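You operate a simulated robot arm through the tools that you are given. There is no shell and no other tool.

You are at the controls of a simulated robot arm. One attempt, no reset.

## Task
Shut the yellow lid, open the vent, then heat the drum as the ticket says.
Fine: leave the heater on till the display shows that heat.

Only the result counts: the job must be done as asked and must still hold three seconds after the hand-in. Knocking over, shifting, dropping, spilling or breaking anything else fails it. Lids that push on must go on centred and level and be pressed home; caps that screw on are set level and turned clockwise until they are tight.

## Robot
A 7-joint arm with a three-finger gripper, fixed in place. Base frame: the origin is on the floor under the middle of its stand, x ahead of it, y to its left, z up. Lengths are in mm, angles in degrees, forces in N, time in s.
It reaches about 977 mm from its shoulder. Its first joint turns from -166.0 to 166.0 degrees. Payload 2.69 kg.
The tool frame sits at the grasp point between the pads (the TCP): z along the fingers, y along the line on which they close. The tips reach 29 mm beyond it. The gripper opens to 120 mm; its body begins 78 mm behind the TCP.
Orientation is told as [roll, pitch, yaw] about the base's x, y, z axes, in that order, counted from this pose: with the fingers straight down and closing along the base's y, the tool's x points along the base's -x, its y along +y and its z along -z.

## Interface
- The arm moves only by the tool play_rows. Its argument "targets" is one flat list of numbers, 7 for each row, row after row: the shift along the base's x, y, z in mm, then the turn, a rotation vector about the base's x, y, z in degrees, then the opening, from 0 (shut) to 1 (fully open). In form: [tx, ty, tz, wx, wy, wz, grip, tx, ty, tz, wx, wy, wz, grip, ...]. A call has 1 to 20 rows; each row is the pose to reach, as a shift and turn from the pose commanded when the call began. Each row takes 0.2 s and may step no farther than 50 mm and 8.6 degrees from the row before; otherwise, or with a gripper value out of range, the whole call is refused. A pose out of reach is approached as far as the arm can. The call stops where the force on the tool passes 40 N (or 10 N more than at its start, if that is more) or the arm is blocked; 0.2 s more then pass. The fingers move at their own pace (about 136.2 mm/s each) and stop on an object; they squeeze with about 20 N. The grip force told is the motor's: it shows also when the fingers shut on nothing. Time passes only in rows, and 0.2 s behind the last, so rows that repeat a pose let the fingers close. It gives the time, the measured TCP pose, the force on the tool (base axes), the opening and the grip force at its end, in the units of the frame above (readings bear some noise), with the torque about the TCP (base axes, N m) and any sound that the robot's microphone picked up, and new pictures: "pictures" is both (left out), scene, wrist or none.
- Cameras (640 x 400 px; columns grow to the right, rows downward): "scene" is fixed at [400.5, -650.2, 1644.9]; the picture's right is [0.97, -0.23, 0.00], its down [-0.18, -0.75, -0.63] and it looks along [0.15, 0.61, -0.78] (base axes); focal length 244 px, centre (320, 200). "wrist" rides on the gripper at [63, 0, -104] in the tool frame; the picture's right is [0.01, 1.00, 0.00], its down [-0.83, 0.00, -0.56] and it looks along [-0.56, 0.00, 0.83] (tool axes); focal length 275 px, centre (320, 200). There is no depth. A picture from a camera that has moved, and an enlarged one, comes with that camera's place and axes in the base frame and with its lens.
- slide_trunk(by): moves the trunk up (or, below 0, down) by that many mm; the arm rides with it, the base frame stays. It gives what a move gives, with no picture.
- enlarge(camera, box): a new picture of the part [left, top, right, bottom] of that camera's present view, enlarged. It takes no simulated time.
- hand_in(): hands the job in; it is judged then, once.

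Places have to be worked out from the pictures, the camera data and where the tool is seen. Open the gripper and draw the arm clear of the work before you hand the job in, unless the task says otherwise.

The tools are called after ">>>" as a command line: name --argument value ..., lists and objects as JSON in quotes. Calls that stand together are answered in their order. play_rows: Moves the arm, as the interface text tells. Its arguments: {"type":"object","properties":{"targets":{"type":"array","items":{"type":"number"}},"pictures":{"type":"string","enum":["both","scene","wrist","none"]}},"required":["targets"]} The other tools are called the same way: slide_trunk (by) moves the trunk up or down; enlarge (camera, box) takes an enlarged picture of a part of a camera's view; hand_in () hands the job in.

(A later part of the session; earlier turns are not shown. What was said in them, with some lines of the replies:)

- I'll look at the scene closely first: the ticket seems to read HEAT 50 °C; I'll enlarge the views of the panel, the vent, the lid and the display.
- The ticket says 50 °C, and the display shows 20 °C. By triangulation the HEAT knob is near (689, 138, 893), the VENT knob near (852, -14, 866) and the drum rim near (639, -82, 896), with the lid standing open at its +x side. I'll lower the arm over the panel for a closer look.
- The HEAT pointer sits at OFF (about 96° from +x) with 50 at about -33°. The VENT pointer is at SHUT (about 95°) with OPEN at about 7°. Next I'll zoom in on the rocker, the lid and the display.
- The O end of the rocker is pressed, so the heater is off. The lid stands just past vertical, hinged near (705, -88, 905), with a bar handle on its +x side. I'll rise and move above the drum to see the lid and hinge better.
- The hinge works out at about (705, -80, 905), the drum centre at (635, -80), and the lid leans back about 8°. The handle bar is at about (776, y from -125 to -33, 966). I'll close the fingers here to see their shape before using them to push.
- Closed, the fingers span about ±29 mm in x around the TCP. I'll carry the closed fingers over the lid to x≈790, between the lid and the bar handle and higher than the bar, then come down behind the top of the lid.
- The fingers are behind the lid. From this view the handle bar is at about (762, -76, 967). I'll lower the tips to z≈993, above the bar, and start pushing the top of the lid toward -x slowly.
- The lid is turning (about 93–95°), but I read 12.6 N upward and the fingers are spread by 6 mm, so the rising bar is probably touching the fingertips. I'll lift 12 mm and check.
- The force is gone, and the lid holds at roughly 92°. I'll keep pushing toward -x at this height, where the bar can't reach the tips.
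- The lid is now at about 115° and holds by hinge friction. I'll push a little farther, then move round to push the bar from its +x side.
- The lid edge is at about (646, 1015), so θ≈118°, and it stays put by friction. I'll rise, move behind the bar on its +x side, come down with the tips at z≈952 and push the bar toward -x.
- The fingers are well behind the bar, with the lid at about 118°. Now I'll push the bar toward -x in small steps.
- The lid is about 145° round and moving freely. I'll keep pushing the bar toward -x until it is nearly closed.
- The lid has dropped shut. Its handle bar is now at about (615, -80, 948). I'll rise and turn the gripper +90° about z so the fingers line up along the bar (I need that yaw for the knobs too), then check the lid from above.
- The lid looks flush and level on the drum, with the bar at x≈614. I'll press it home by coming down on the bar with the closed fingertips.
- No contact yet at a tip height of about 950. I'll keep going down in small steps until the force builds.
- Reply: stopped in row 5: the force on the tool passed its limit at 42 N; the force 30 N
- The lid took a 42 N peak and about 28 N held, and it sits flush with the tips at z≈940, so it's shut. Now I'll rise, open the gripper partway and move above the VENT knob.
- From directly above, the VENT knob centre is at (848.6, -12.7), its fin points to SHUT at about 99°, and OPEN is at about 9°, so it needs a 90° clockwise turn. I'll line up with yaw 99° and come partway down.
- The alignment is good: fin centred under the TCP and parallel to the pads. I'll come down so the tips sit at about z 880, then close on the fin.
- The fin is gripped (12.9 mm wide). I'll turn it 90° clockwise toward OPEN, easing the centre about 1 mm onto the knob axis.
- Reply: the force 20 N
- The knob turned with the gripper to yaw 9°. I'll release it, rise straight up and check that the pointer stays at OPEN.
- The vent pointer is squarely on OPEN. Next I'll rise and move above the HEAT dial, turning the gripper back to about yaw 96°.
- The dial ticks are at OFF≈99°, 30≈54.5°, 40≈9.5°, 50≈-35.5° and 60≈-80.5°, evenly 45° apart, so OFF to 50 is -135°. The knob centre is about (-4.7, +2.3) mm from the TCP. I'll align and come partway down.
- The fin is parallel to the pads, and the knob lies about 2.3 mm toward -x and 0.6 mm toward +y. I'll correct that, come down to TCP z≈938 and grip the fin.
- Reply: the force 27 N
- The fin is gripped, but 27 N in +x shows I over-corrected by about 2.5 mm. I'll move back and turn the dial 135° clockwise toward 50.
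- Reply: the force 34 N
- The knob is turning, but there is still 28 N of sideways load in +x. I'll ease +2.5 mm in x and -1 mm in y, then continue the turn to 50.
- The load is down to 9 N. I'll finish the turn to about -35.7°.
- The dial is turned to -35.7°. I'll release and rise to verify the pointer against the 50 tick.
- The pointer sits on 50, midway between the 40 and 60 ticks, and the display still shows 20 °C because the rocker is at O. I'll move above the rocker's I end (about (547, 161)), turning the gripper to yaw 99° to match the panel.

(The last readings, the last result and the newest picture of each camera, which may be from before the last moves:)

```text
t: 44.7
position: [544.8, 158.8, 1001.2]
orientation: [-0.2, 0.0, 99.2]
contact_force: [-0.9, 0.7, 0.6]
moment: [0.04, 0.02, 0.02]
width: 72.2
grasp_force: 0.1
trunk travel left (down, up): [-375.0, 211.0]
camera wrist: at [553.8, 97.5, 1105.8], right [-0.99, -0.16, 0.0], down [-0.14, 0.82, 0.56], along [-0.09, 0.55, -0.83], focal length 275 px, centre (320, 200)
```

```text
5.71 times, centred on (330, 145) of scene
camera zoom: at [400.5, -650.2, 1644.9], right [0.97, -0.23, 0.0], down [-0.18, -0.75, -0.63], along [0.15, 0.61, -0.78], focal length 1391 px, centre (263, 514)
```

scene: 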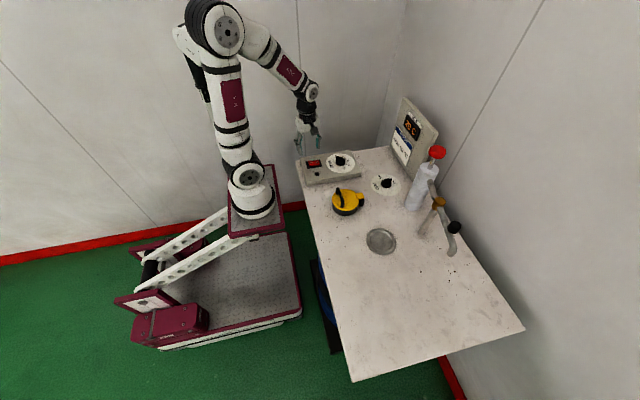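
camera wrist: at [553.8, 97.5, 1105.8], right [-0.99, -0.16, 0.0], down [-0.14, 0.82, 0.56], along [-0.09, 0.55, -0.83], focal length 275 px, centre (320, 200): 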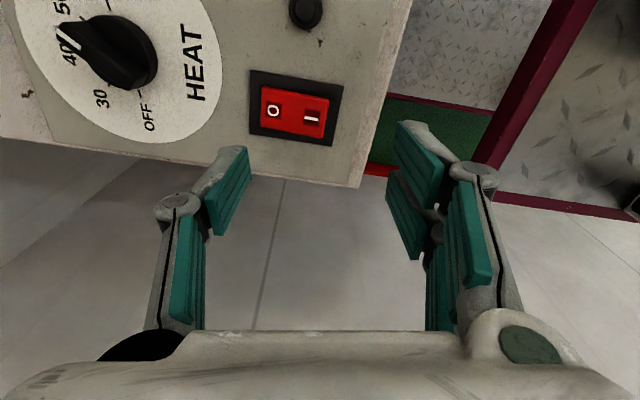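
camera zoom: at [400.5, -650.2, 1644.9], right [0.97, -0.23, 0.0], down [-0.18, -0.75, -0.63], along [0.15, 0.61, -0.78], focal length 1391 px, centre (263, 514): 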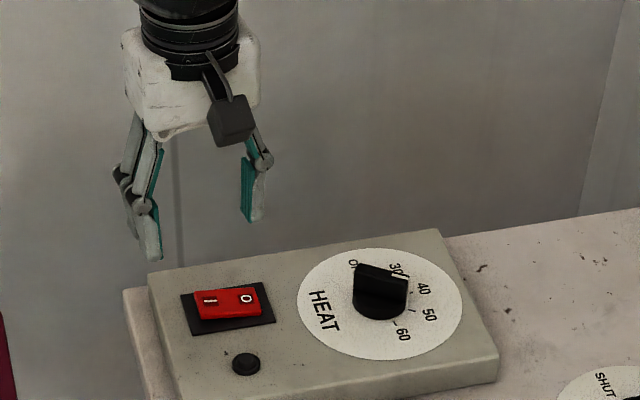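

The rocker lies along base x at y≈163, with I at x≈550 (end at about 539) and O at about 580. I'll turn to yaw 90°, close the fingers and come down to just above the I end.

>>> play_rows --targets '[0, 1, -10, 0, 0, -5, 0.3, 0, 3, -30, 0, 0, -9.2, 0, 0, 3, -50, 0, 0, -9.2, 0, 0, 3, -60, 0, 0, -9.2, 0, 0, 3, -60, 0, 0, -9.2, 0]' --pictures "both"

>>> enlarge --camera "wrist" --box '[220, 30, 420, 280]'

>>> enlarge --camera "scene" --box '[290, 130, 340, 180]'

```text
t: 45.9
position: [545.6, 160.2, 940.5]
orientation: [-0.2, 0.1, 89.9]
contact_force: [-0.4, -1.1, 0.1]
moment: [0.01, 0.01, -0.03]
width: 0.0
grasp_force: 20.0
trunk travel left (down, up): [-375.0, 211.0]
camera wrist: at [544.9, 98.2, 1046.1], right [-1.0, 0.0, 0.0], down [0.0, 0.83, 0.56], along [0.0, 0.56, -0.83], focal length 275 px, centre (320, 200)
```

scene: 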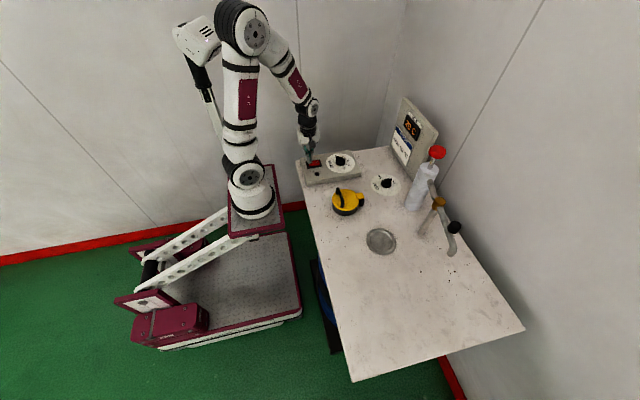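
wrist: 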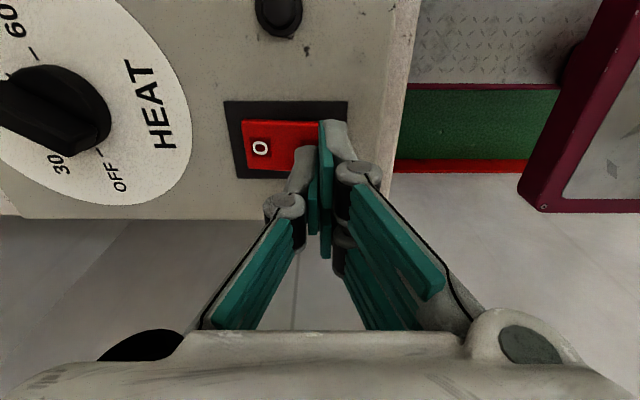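

```text
1.60 times, centred on (320, 155) of wrist
camera zoom: at [544.9, 98.2, 1046.1], right [-1.0, 0.0, 0.0], down [0.0, 0.83, 0.56], along [0.0, 0.56, -0.83], focal length 440 px, centre (320, 272)
```

zoom: 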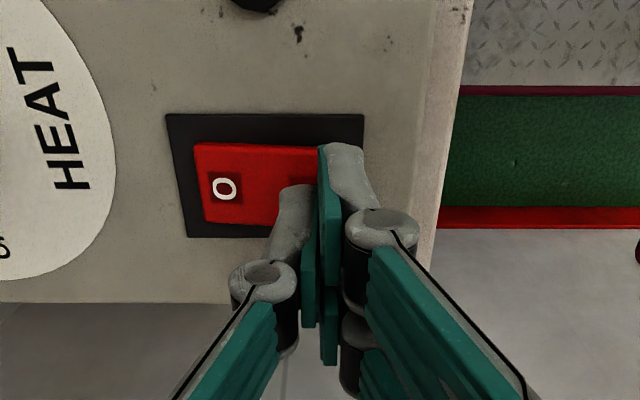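

```text
8.00 times, centred on (315, 155) of scene
camera zoom: at [400.5, -650.2, 1644.9], right [0.97, -0.23, 0.0], down [-0.18, -0.75, -0.63], along [0.15, 0.61, -0.78], focal length 1948 px, centre (360, 560)
```

zoom: 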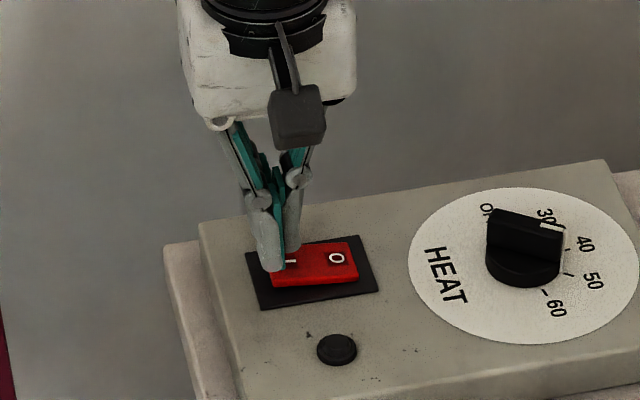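

The fingertips are over the I end of the rocker. I'll press down in 2 mm steps, watching force and sound.

>>> play_rows --targets '[0, 0, -4, 0, 0, 0, 0, 0, 0, -7, 0, 0, 0, 0, 0, 0, -9, 0, 0, 0, 0, 0, 0, -11, 0, 0, 0, 0, 0, 0, -13, 0, 0, 0, 0, 0, 0, -15, 0, 0, 0, 0]' --pictures "both"

>>> enlarge --camera "scene" --box '[290, 130, 340, 180]'

>>> enlarge --camera "scene" --box '[390, 90, 450, 170]'

```text
t: 47.3
position: [546.4, 164.2, 925.1]
orientation: [-0.2, 0.0, 89.8]
contact_force: [0.7, 0.8, 0.6]
moment: [0.01, -0.01, -0.02]
width: 0.0
grasp_force: 19.9
trunk travel left (down, up): [-375.0, 211.0]
heard: click
camera wrist: at [544.6, 100.2, 1030.4], right [-1.0, 0.0, 0.0], down [0.0, 0.83, 0.56], along [0.0, 0.56, -0.83], focal length 275 px, centre (320, 200)
```

scene: 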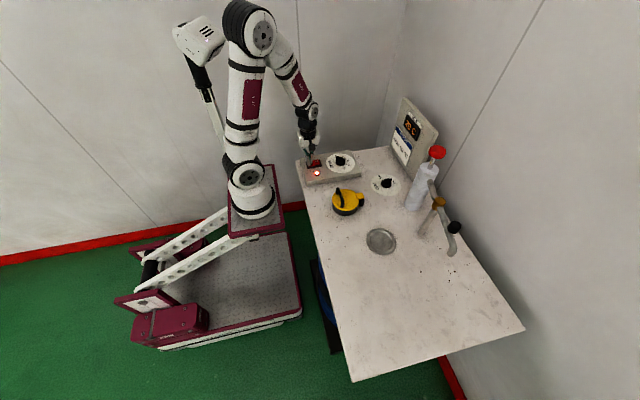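
wrist: 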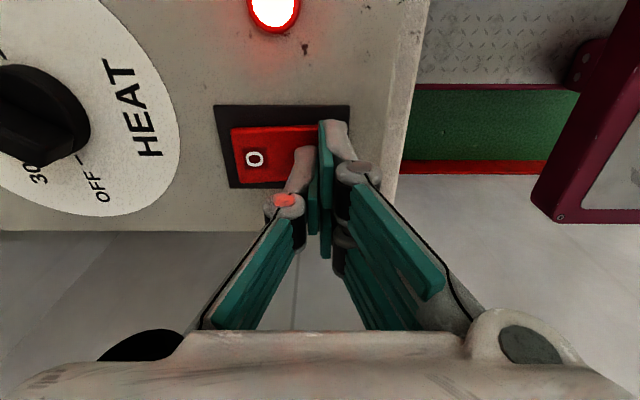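

```text
8.00 times, centred on (315, 155) of scene
camera zoom: at [400.5, -650.2, 1644.9], right [0.97, -0.23, 0.0], down [-0.18, -0.75, -0.63], along [0.15, 0.61, -0.78], focal length 1948 px, centre (360, 560)
```

zoom: 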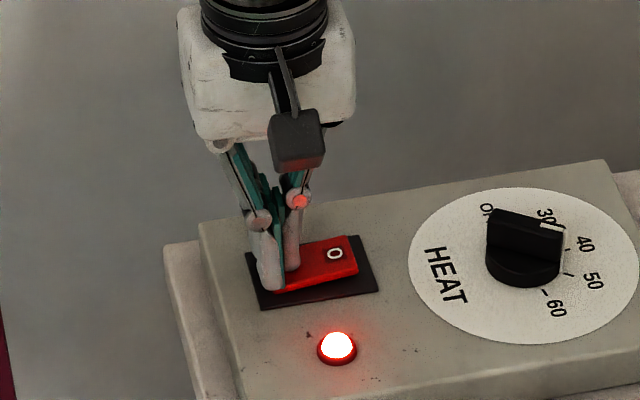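

```text
5.00 times, centred on (420, 130) of scene
camera zoom: at [400.5, -650.2, 1644.9], right [0.97, -0.23, 0.0], down [-0.18, -0.75, -0.63], along [0.15, 0.61, -0.78], focal length 1217 px, centre (-180, 550)
```

zoom: 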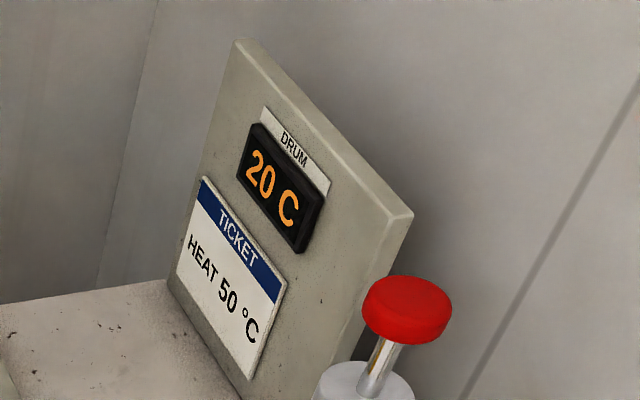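

I heard a click and the pilot lamp is lit, so the heater is on. I'll rise straight off the rocker and wait, watching the display.

>>> play_rows --targets '[0, 0, 15, 0, 0, 0, 0, 0, 0, 45, 0, 0, 0, 0, 0, 0, 90, 0, 0, 0, 0, 0, 0, 90, 0, 0, 0, 0, 0, 0, 90, 0, 0, 0, 0]' --pictures "scene"

>>> enlarge --camera "scene" --box '[290, 90, 450, 190]'

```text
t: 48.5
position: [547.2, 163.2, 1019.1]
orientation: [-0.2, 0.0, 89.8]
contact_force: [0.2, -0.4, -0.1]
moment: [0.01, 0.0, -0.01]
width: 0.2
grasp_force: 19.5
trunk travel left (down, up): [-375.0, 211.0]
```

scene: 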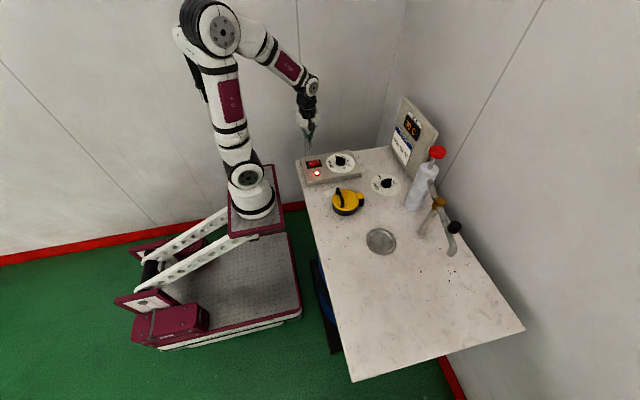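

```text
4.00 times, centred on (370, 140) of scene
camera zoom: at [400.5, -650.2, 1644.9], right [0.97, -0.23, 0.0], down [-0.18, -0.75, -0.63], along [0.15, 0.61, -0.78], focal length 974 px, centre (120, 440)
```

zoom: 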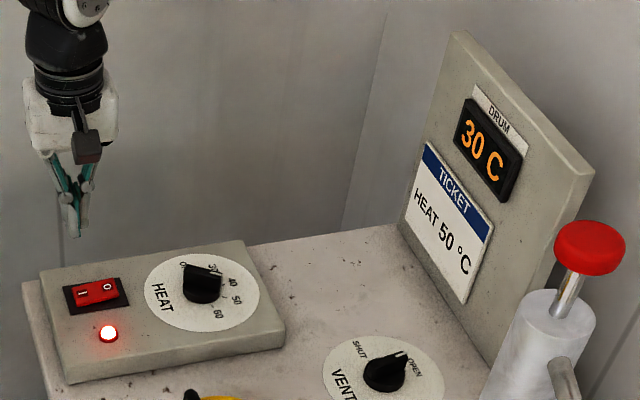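

The display is already at 30 °C and rising fast. I'll hover over the O end, in case the heater needs switching off at 50, and check again.

>>> play_rows --targets '[36, 0, -20, 0, 0, 0, 0, 36, 0, -50, 0, 0, 0, 0]' --pictures "none"

>>> enlarge --camera "scene" --box '[290, 90, 450, 190]'

```text
t: 49.1
position: [582.1, 163.2, 968.7]
orientation: [-0.2, 0.1, 89.8]
contact_force: [-0.2, -0.3, -0.4]
moment: [0.02, -0.05, 0.01]
width: 0.1
grasp_force: 20.0
trunk travel left (down, up): [-375.0, 211.0]
```

```text
4.00 times, centred on (370, 140) of scene
camera zoom: at [400.5, -650.2, 1644.9], right [0.97, -0.23, 0.0], down [-0.18, -0.75, -0.63], along [0.15, 0.61, -0.78], focal length 974 px, centre (120, 440)
```

zoom: 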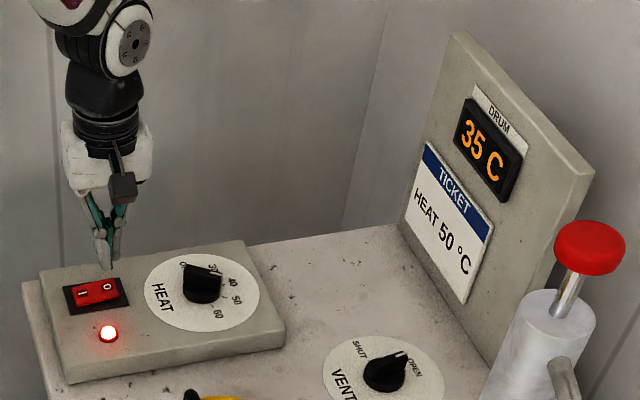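

It's at 35 °C, climbing about 8 °C/s. I'll lower to just above the O end and keep checking.

>>> play_rows --targets '[0, 0, -22, 0, 0, 0, 0, 0, 0, -28, 0, 0, 0, 0, 0, 0, -28, 0, 0, 0, 0, 0, 0, -28, 0, 0, 0, 0]' --pictures "none"

>>> enlarge --camera "scene" --box '[290, 90, 450, 190]'

```text
t: 50.1
position: [580.3, 162.4, 937.9]
orientation: [-0.1, -0.1, 89.7]
contact_force: [0.3, -0.3, -0.1]
moment: [0.01, 0.01, -0.01]
width: 0.2
grasp_force: 20.0
trunk travel left (down, up): [-375.0, 211.0]
```

```text
4.00 times, centred on (370, 140) of scene
camera zoom: at [400.5, -650.2, 1644.9], right [0.97, -0.23, 0.0], down [-0.18, -0.75, -0.63], along [0.15, 0.61, -0.78], focal length 974 px, centre (120, 440)
```

zoom: 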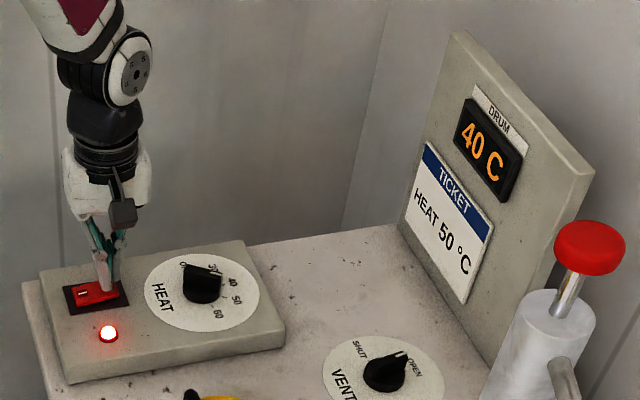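

It's at 40 °C and the rise is slowing, as a thermostat approach would. I'll keep waiting in short steps.

>>> play_rows --targets '[0, 0, 0, 0, 0, 0, 0, 0, 0, 0, 0, 0, 0, 0, 0, 0, 0, 0, 0, 0, 0]' --pictures "none"

>>> enlarge --camera "scene" --box '[290, 90, 450, 190]'

```text
t: 50.9
position: [580.5, 162.9, 939.2]
orientation: [-0.3, 0.0, 89.9]
contact_force: [0.4, 0.1, 0.8]
moment: [0.01, -0.01, 0.01]
width: 0.0
grasp_force: 19.9
trunk travel left (down, up): [-375.0, 211.0]
```

```text
4.00 times, centred on (370, 140) of scene
camera zoom: at [400.5, -650.2, 1644.9], right [0.97, -0.23, 0.0], down [-0.18, -0.75, -0.63], along [0.15, 0.61, -0.78], focal length 974 px, centre (120, 440)
```

zoom: 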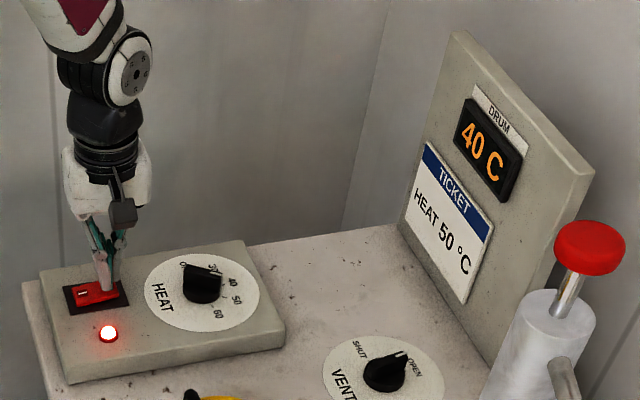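

Still 40 °C; I'll keep waiting.

>>> play_rows --targets '[0, 0, 0, 0, 0, 0, 0, 0, 0, 0, 0, 0, 0, 0, 0, 0, 0, 0, 0, 0, 0, 0, 0, 0, 0, 0, 0, 0]' --pictures "none"

>>> enlarge --camera "scene" --box '[290, 90, 450, 190]'

```text
t: 51.9
position: [581.3, 162.9, 939.9]
orientation: [-0.2, 0.0, 89.7]
contact_force: [-0.7, -0.1, -0.1]
moment: [-0.02, -0.04, -0.01]
width: 0.1
grasp_force: 19.8
trunk travel left (down, up): [-375.0, 211.0]
```

```text
4.00 times, centred on (370, 140) of scene
camera zoom: at [400.5, -650.2, 1644.9], right [0.97, -0.23, 0.0], down [-0.18, -0.75, -0.63], along [0.15, 0.61, -0.78], focal length 974 px, centre (120, 440)
```

zoom: 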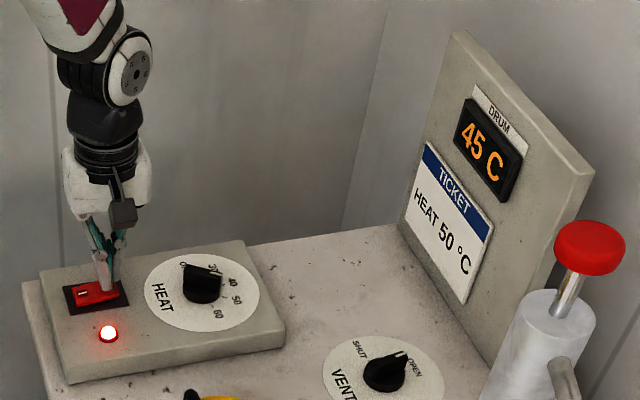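

It's at 45 °C. I'll wait a bit more.

>>> play_rows --targets '[0, 0, 0, 0, 0, 0, 0, 0, 0, 0, 0, 0, 0, 0, 0, 0, 0, 0, 0, 0, 0, 0, 0, 0, 0, 0, 0, 0, 0, 0, 0, 0, 0, 0, 0]' --pictures "none"

>>> enlarge --camera "scene" --box '[290, 90, 450, 190]'

```text
t: 53.1
position: [580.4, 161.6, 938.7]
orientation: [-0.2, -0.1, 89.8]
contact_force: [0.2, 0.1, 0.3]
moment: [-0.03, 0.01, 0.01]
width: 0.1
grasp_force: 18.9
trunk travel left (down, up): [-375.0, 211.0]
```

```text
4.00 times, centred on (370, 140) of scene
camera zoom: at [400.5, -650.2, 1644.9], right [0.97, -0.23, 0.0], down [-0.18, -0.75, -0.63], along [0.15, 0.61, -0.78], focal length 974 px, centre (120, 440)
```

zoom: 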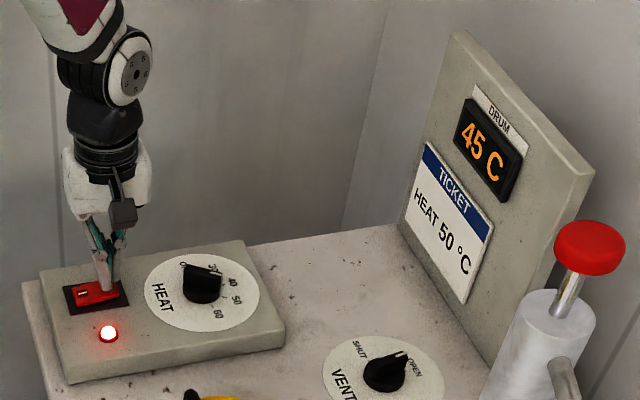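

It's still at 45 °C, levelling toward the set point. I'll keep waiting.

>>> play_rows --targets '[0, 0, 0, 0, 0, 0, 0, 0, 0, 0, 0, 0, 0, 0, 0, 0, 0, 0, 0, 0, 0, 0, 0, 0, 0, 0, 0, 0, 0, 0, 0, 0, 0, 0, 0, 0, 0, 0, 0, 0, 0, 0]' --pictures "none"

>>> enlarge --camera "scene" --box '[290, 90, 450, 190]'

```text
t: 54.5
position: [580.8, 164.4, 939.4]
orientation: [-0.2, 0.1, 89.9]
contact_force: [-0.1, -0.1, 0.1]
moment: [-0.04, 0.01, -0.02]
width: 0.0
grasp_force: 20.0
trunk travel left (down, up): [-375.0, 211.0]
```

```text
4.00 times, centred on (370, 140) of scene
camera zoom: at [400.5, -650.2, 1644.9], right [0.97, -0.23, 0.0], down [-0.18, -0.75, -0.63], along [0.15, 0.61, -0.78], focal length 974 px, centre (120, 440)
```

zoom: 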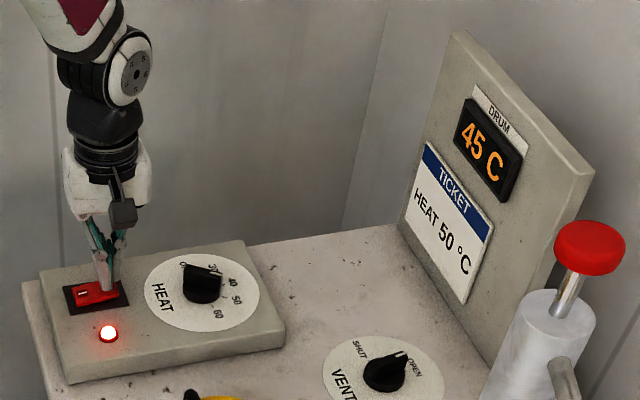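

Still 45 °C; it fits an exponential approach that should reach 50 shortly. I'll wait more.

>>> play_rows --targets '[0, 0, 0, 0, 0, 0, 0, 0, 0, 0, 0, 0, 0, 0, 0, 0, 0, 0, 0, 0, 0, 0, 0, 0, 0, 0, 0, 0, 0, 0, 0, 0, 0, 0, 0, 0, 0, 0, 0, 0, 0, 0]' --pictures "none"

>>> enlarge --camera "scene" --box '[290, 90, 450, 190]'

```text
t: 55.9
position: [579.8, 162.8, 938.6]
orientation: [-0.3, 0.1, 89.8]
contact_force: [0.4, -0.5, -0.4]
moment: [-0.01, 0.0, 0.0]
width: 0.0
grasp_force: 19.9
trunk travel left (down, up): [-375.0, 211.0]
```

```text
4.00 times, centred on (370, 140) of scene
camera zoom: at [400.5, -650.2, 1644.9], right [0.97, -0.23, 0.0], down [-0.18, -0.75, -0.63], along [0.15, 0.61, -0.78], focal length 974 px, centre (120, 440)
```

zoom: 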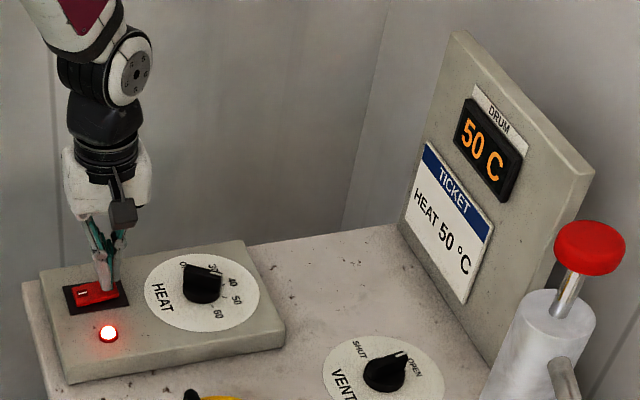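

The display reads 50 °C. With the dial at 50 the thermostat should hold it, so I'll leave the heater on, draw the arm up and clear with the gripper open, and watch that it stays at 50.

>>> play_rows --targets '[0, 0, 30, 0, 0, 0, 0, 0, 0, 75, 0, 0, 0, 0, 0, 0, 120, 0, 0, 0, 0.4, 0, 0, 165, 0, 0, 0, 0.8, -15, 0, 210, 0, 0, 0, 1, -30, 0, 250, 0, 0, 0, 1, -30, 0, 270, 0, 0, 0, 1, -30, 0, 270, 0, 0, 0, 1, -30, 0, 270, 0, 0, 0, 1, -30, 0, 270, 0, 0, 0, 1]' --pictures "both"

>>> enlarge --camera "scene" --box '[290, 90, 450, 190]'

>>> enlarge --camera "scene" --box '[300, 140, 480, 270]'

```text
t: 58.1
position: [552.3, 163.3, 1211.3]
orientation: [-0.2, 0.0, 89.7]
contact_force: [-0.9, -0.2, -0.1]
moment: [0.01, 0.01, -0.03]
width: 120.1
grasp_force: 0.0
trunk travel left (down, up): [-375.0, 211.0]
camera wrist: at [551.4, 100.5, 1315.4], right [-1.0, 0.0, 0.0], down [0.0, 0.83, 0.56], along [0.0, 0.56, -0.83], focal length 275 px, centre (320, 200)
```

scene: 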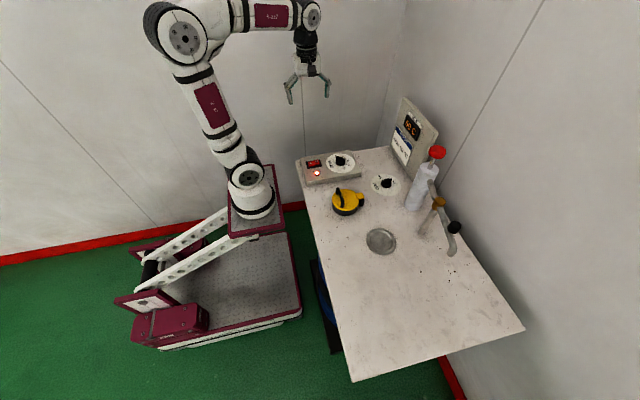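
wrist: 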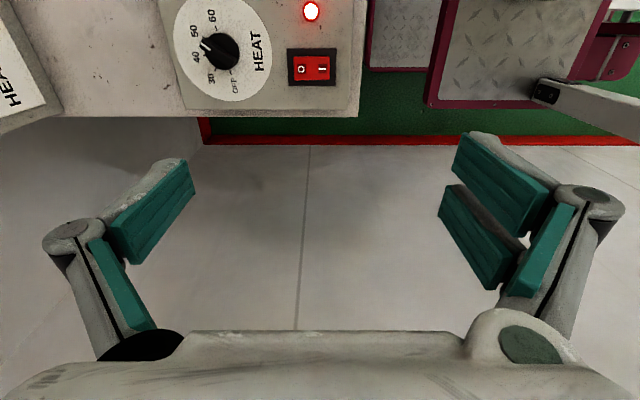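

```text
4.00 times, centred on (370, 140) of scene
camera zoom: at [400.5, -650.2, 1644.9], right [0.97, -0.23, 0.0], down [-0.18, -0.75, -0.63], along [0.15, 0.61, -0.78], focal length 974 px, centre (120, 440)
```

zoom: 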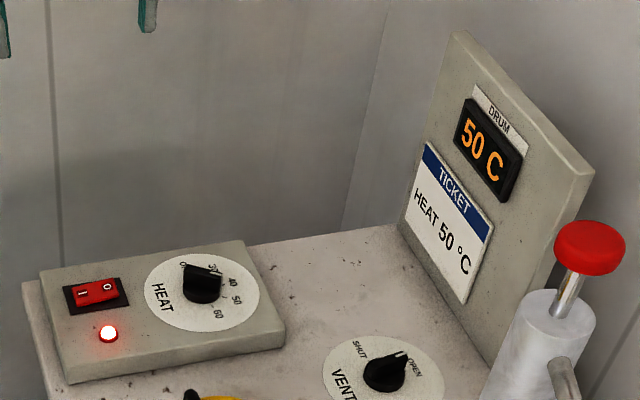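

```text
3.08 times, centred on (390, 205) of scene
camera zoom: at [400.5, -650.2, 1644.9], right [0.97, -0.23, 0.0], down [-0.18, -0.75, -0.63], along [0.15, 0.61, -0.78], focal length 749 px, centre (105, 185)
```

zoom: 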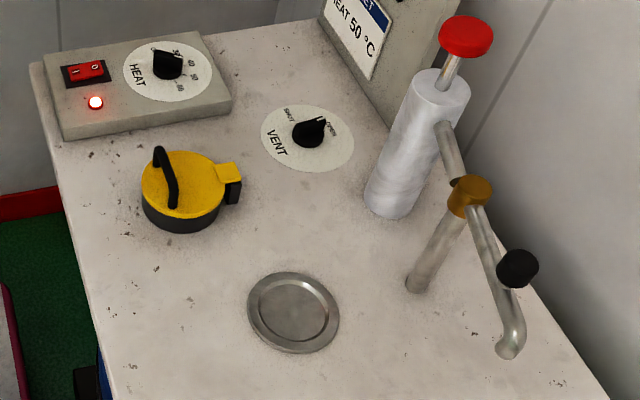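

Lid shut, vent open, dial at 50, heater on, display 50 °C. I'll wait a few seconds to confirm the temperature doesn't drift before handing in.

>>> play_rows --targets '[0, 0, 0, 0, 0, 0, 1, 0, 0, 0, 0, 0, 0, 1, 0, 0, 0, 0, 0, 0, 1, 0, 0, 0, 0, 0, 0, 1, 0, 0, 0, 0, 0, 0, 1, 0, 0, 0, 0, 0, 0, 1, 0, 0, 0, 0, 0, 0, 1, 0, 0, 0, 0, 0, 0, 1, 0, 0, 0, 0, 0, 0, 1, 0, 0, 0, 0, 0, 0, 1, 0, 0, 0, 0, 0, 0, 1, 0, 0, 0, 0, 0, 0, 1, 0, 0, 0, 0, 0, 0, 1, 0, 0, 0, 0, 0, 0, 1, 0, 0, 0, 0, 0, 0, 1, 0, 0, 0, 0, 0, 0, 1, 0, 0, 0, 0, 0, 0, 1, 0, 0, 0, 0, 0, 0, 1, 0, 0, 0, 0, 0, 0, 1, 0, 0, 0, 0, 0, 0, 1]' --pictures "none"

>>> enlarge --camera "scene" --box '[290, 90, 450, 190]'

>>> enlarge --camera "scene" --box '[320, 150, 420, 220]'

```text
t: 62.3
position: [552.6, 163.1, 1210.5]
orientation: [-0.3, 0.0, 89.8]
contact_force: [-0.6, -0.2, -0.4]
moment: [-0.03, 0.03, 0.02]
width: 120.1
grasp_force: 0.0
trunk travel left (down, up): [-375.0, 211.0]
```

```text
4.00 times, centred on (370, 140) of scene
camera zoom: at [400.5, -650.2, 1644.9], right [0.97, -0.23, 0.0], down [-0.18, -0.75, -0.63], along [0.15, 0.61, -0.78], focal length 974 px, centre (120, 440)
```

zoom: 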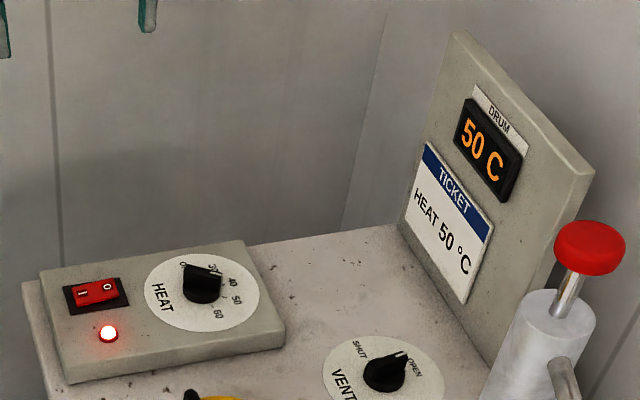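

```text
5.71 times, centred on (370, 185) of scene
camera zoom: at [400.5, -650.2, 1644.9], right [0.97, -0.23, 0.0], down [-0.18, -0.75, -0.63], along [0.15, 0.61, -0.78], focal length 1391 px, centre (34, 286)
```

zoom: 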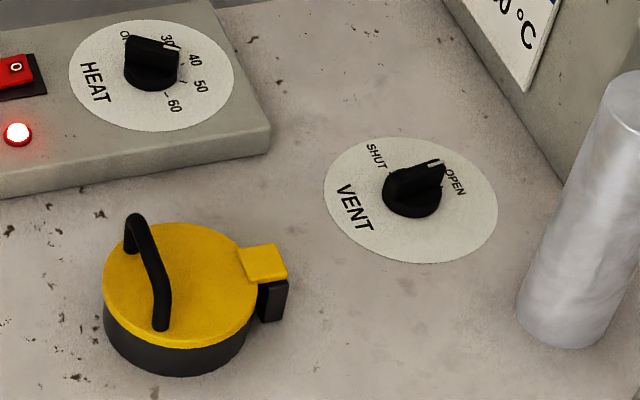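

The display has held 50 °C for over 4 s. The lid is flush, the vent is at OPEN, and the arm is clear with the gripper open. I'm handing in.

>>> hand_in

```text
The job is handed in.
```

I shut the yellow lid, opened the vent and heated the drum to 50 °C as the ticket says, then handed the job in. I don't have the judge's verdict, only what I saw before handing in.

- **Lid:** it closed flush on the drum, and I pressed it home with up to 42 N.
- **Vent:** the knob is turned 90° and the pointer is on OPEN.
- **Heat:** the dial is on 50, the rocker is on I and the pilot lamp is lit. The display rose from 20 to 50 °C and was still at 50 about six seconds later.

I left the heater on so the dial setting keeps the drum at 50 °C. The arm is clear of the table with the gripper open. Nothing else looked moved or knocked in the last pictures.
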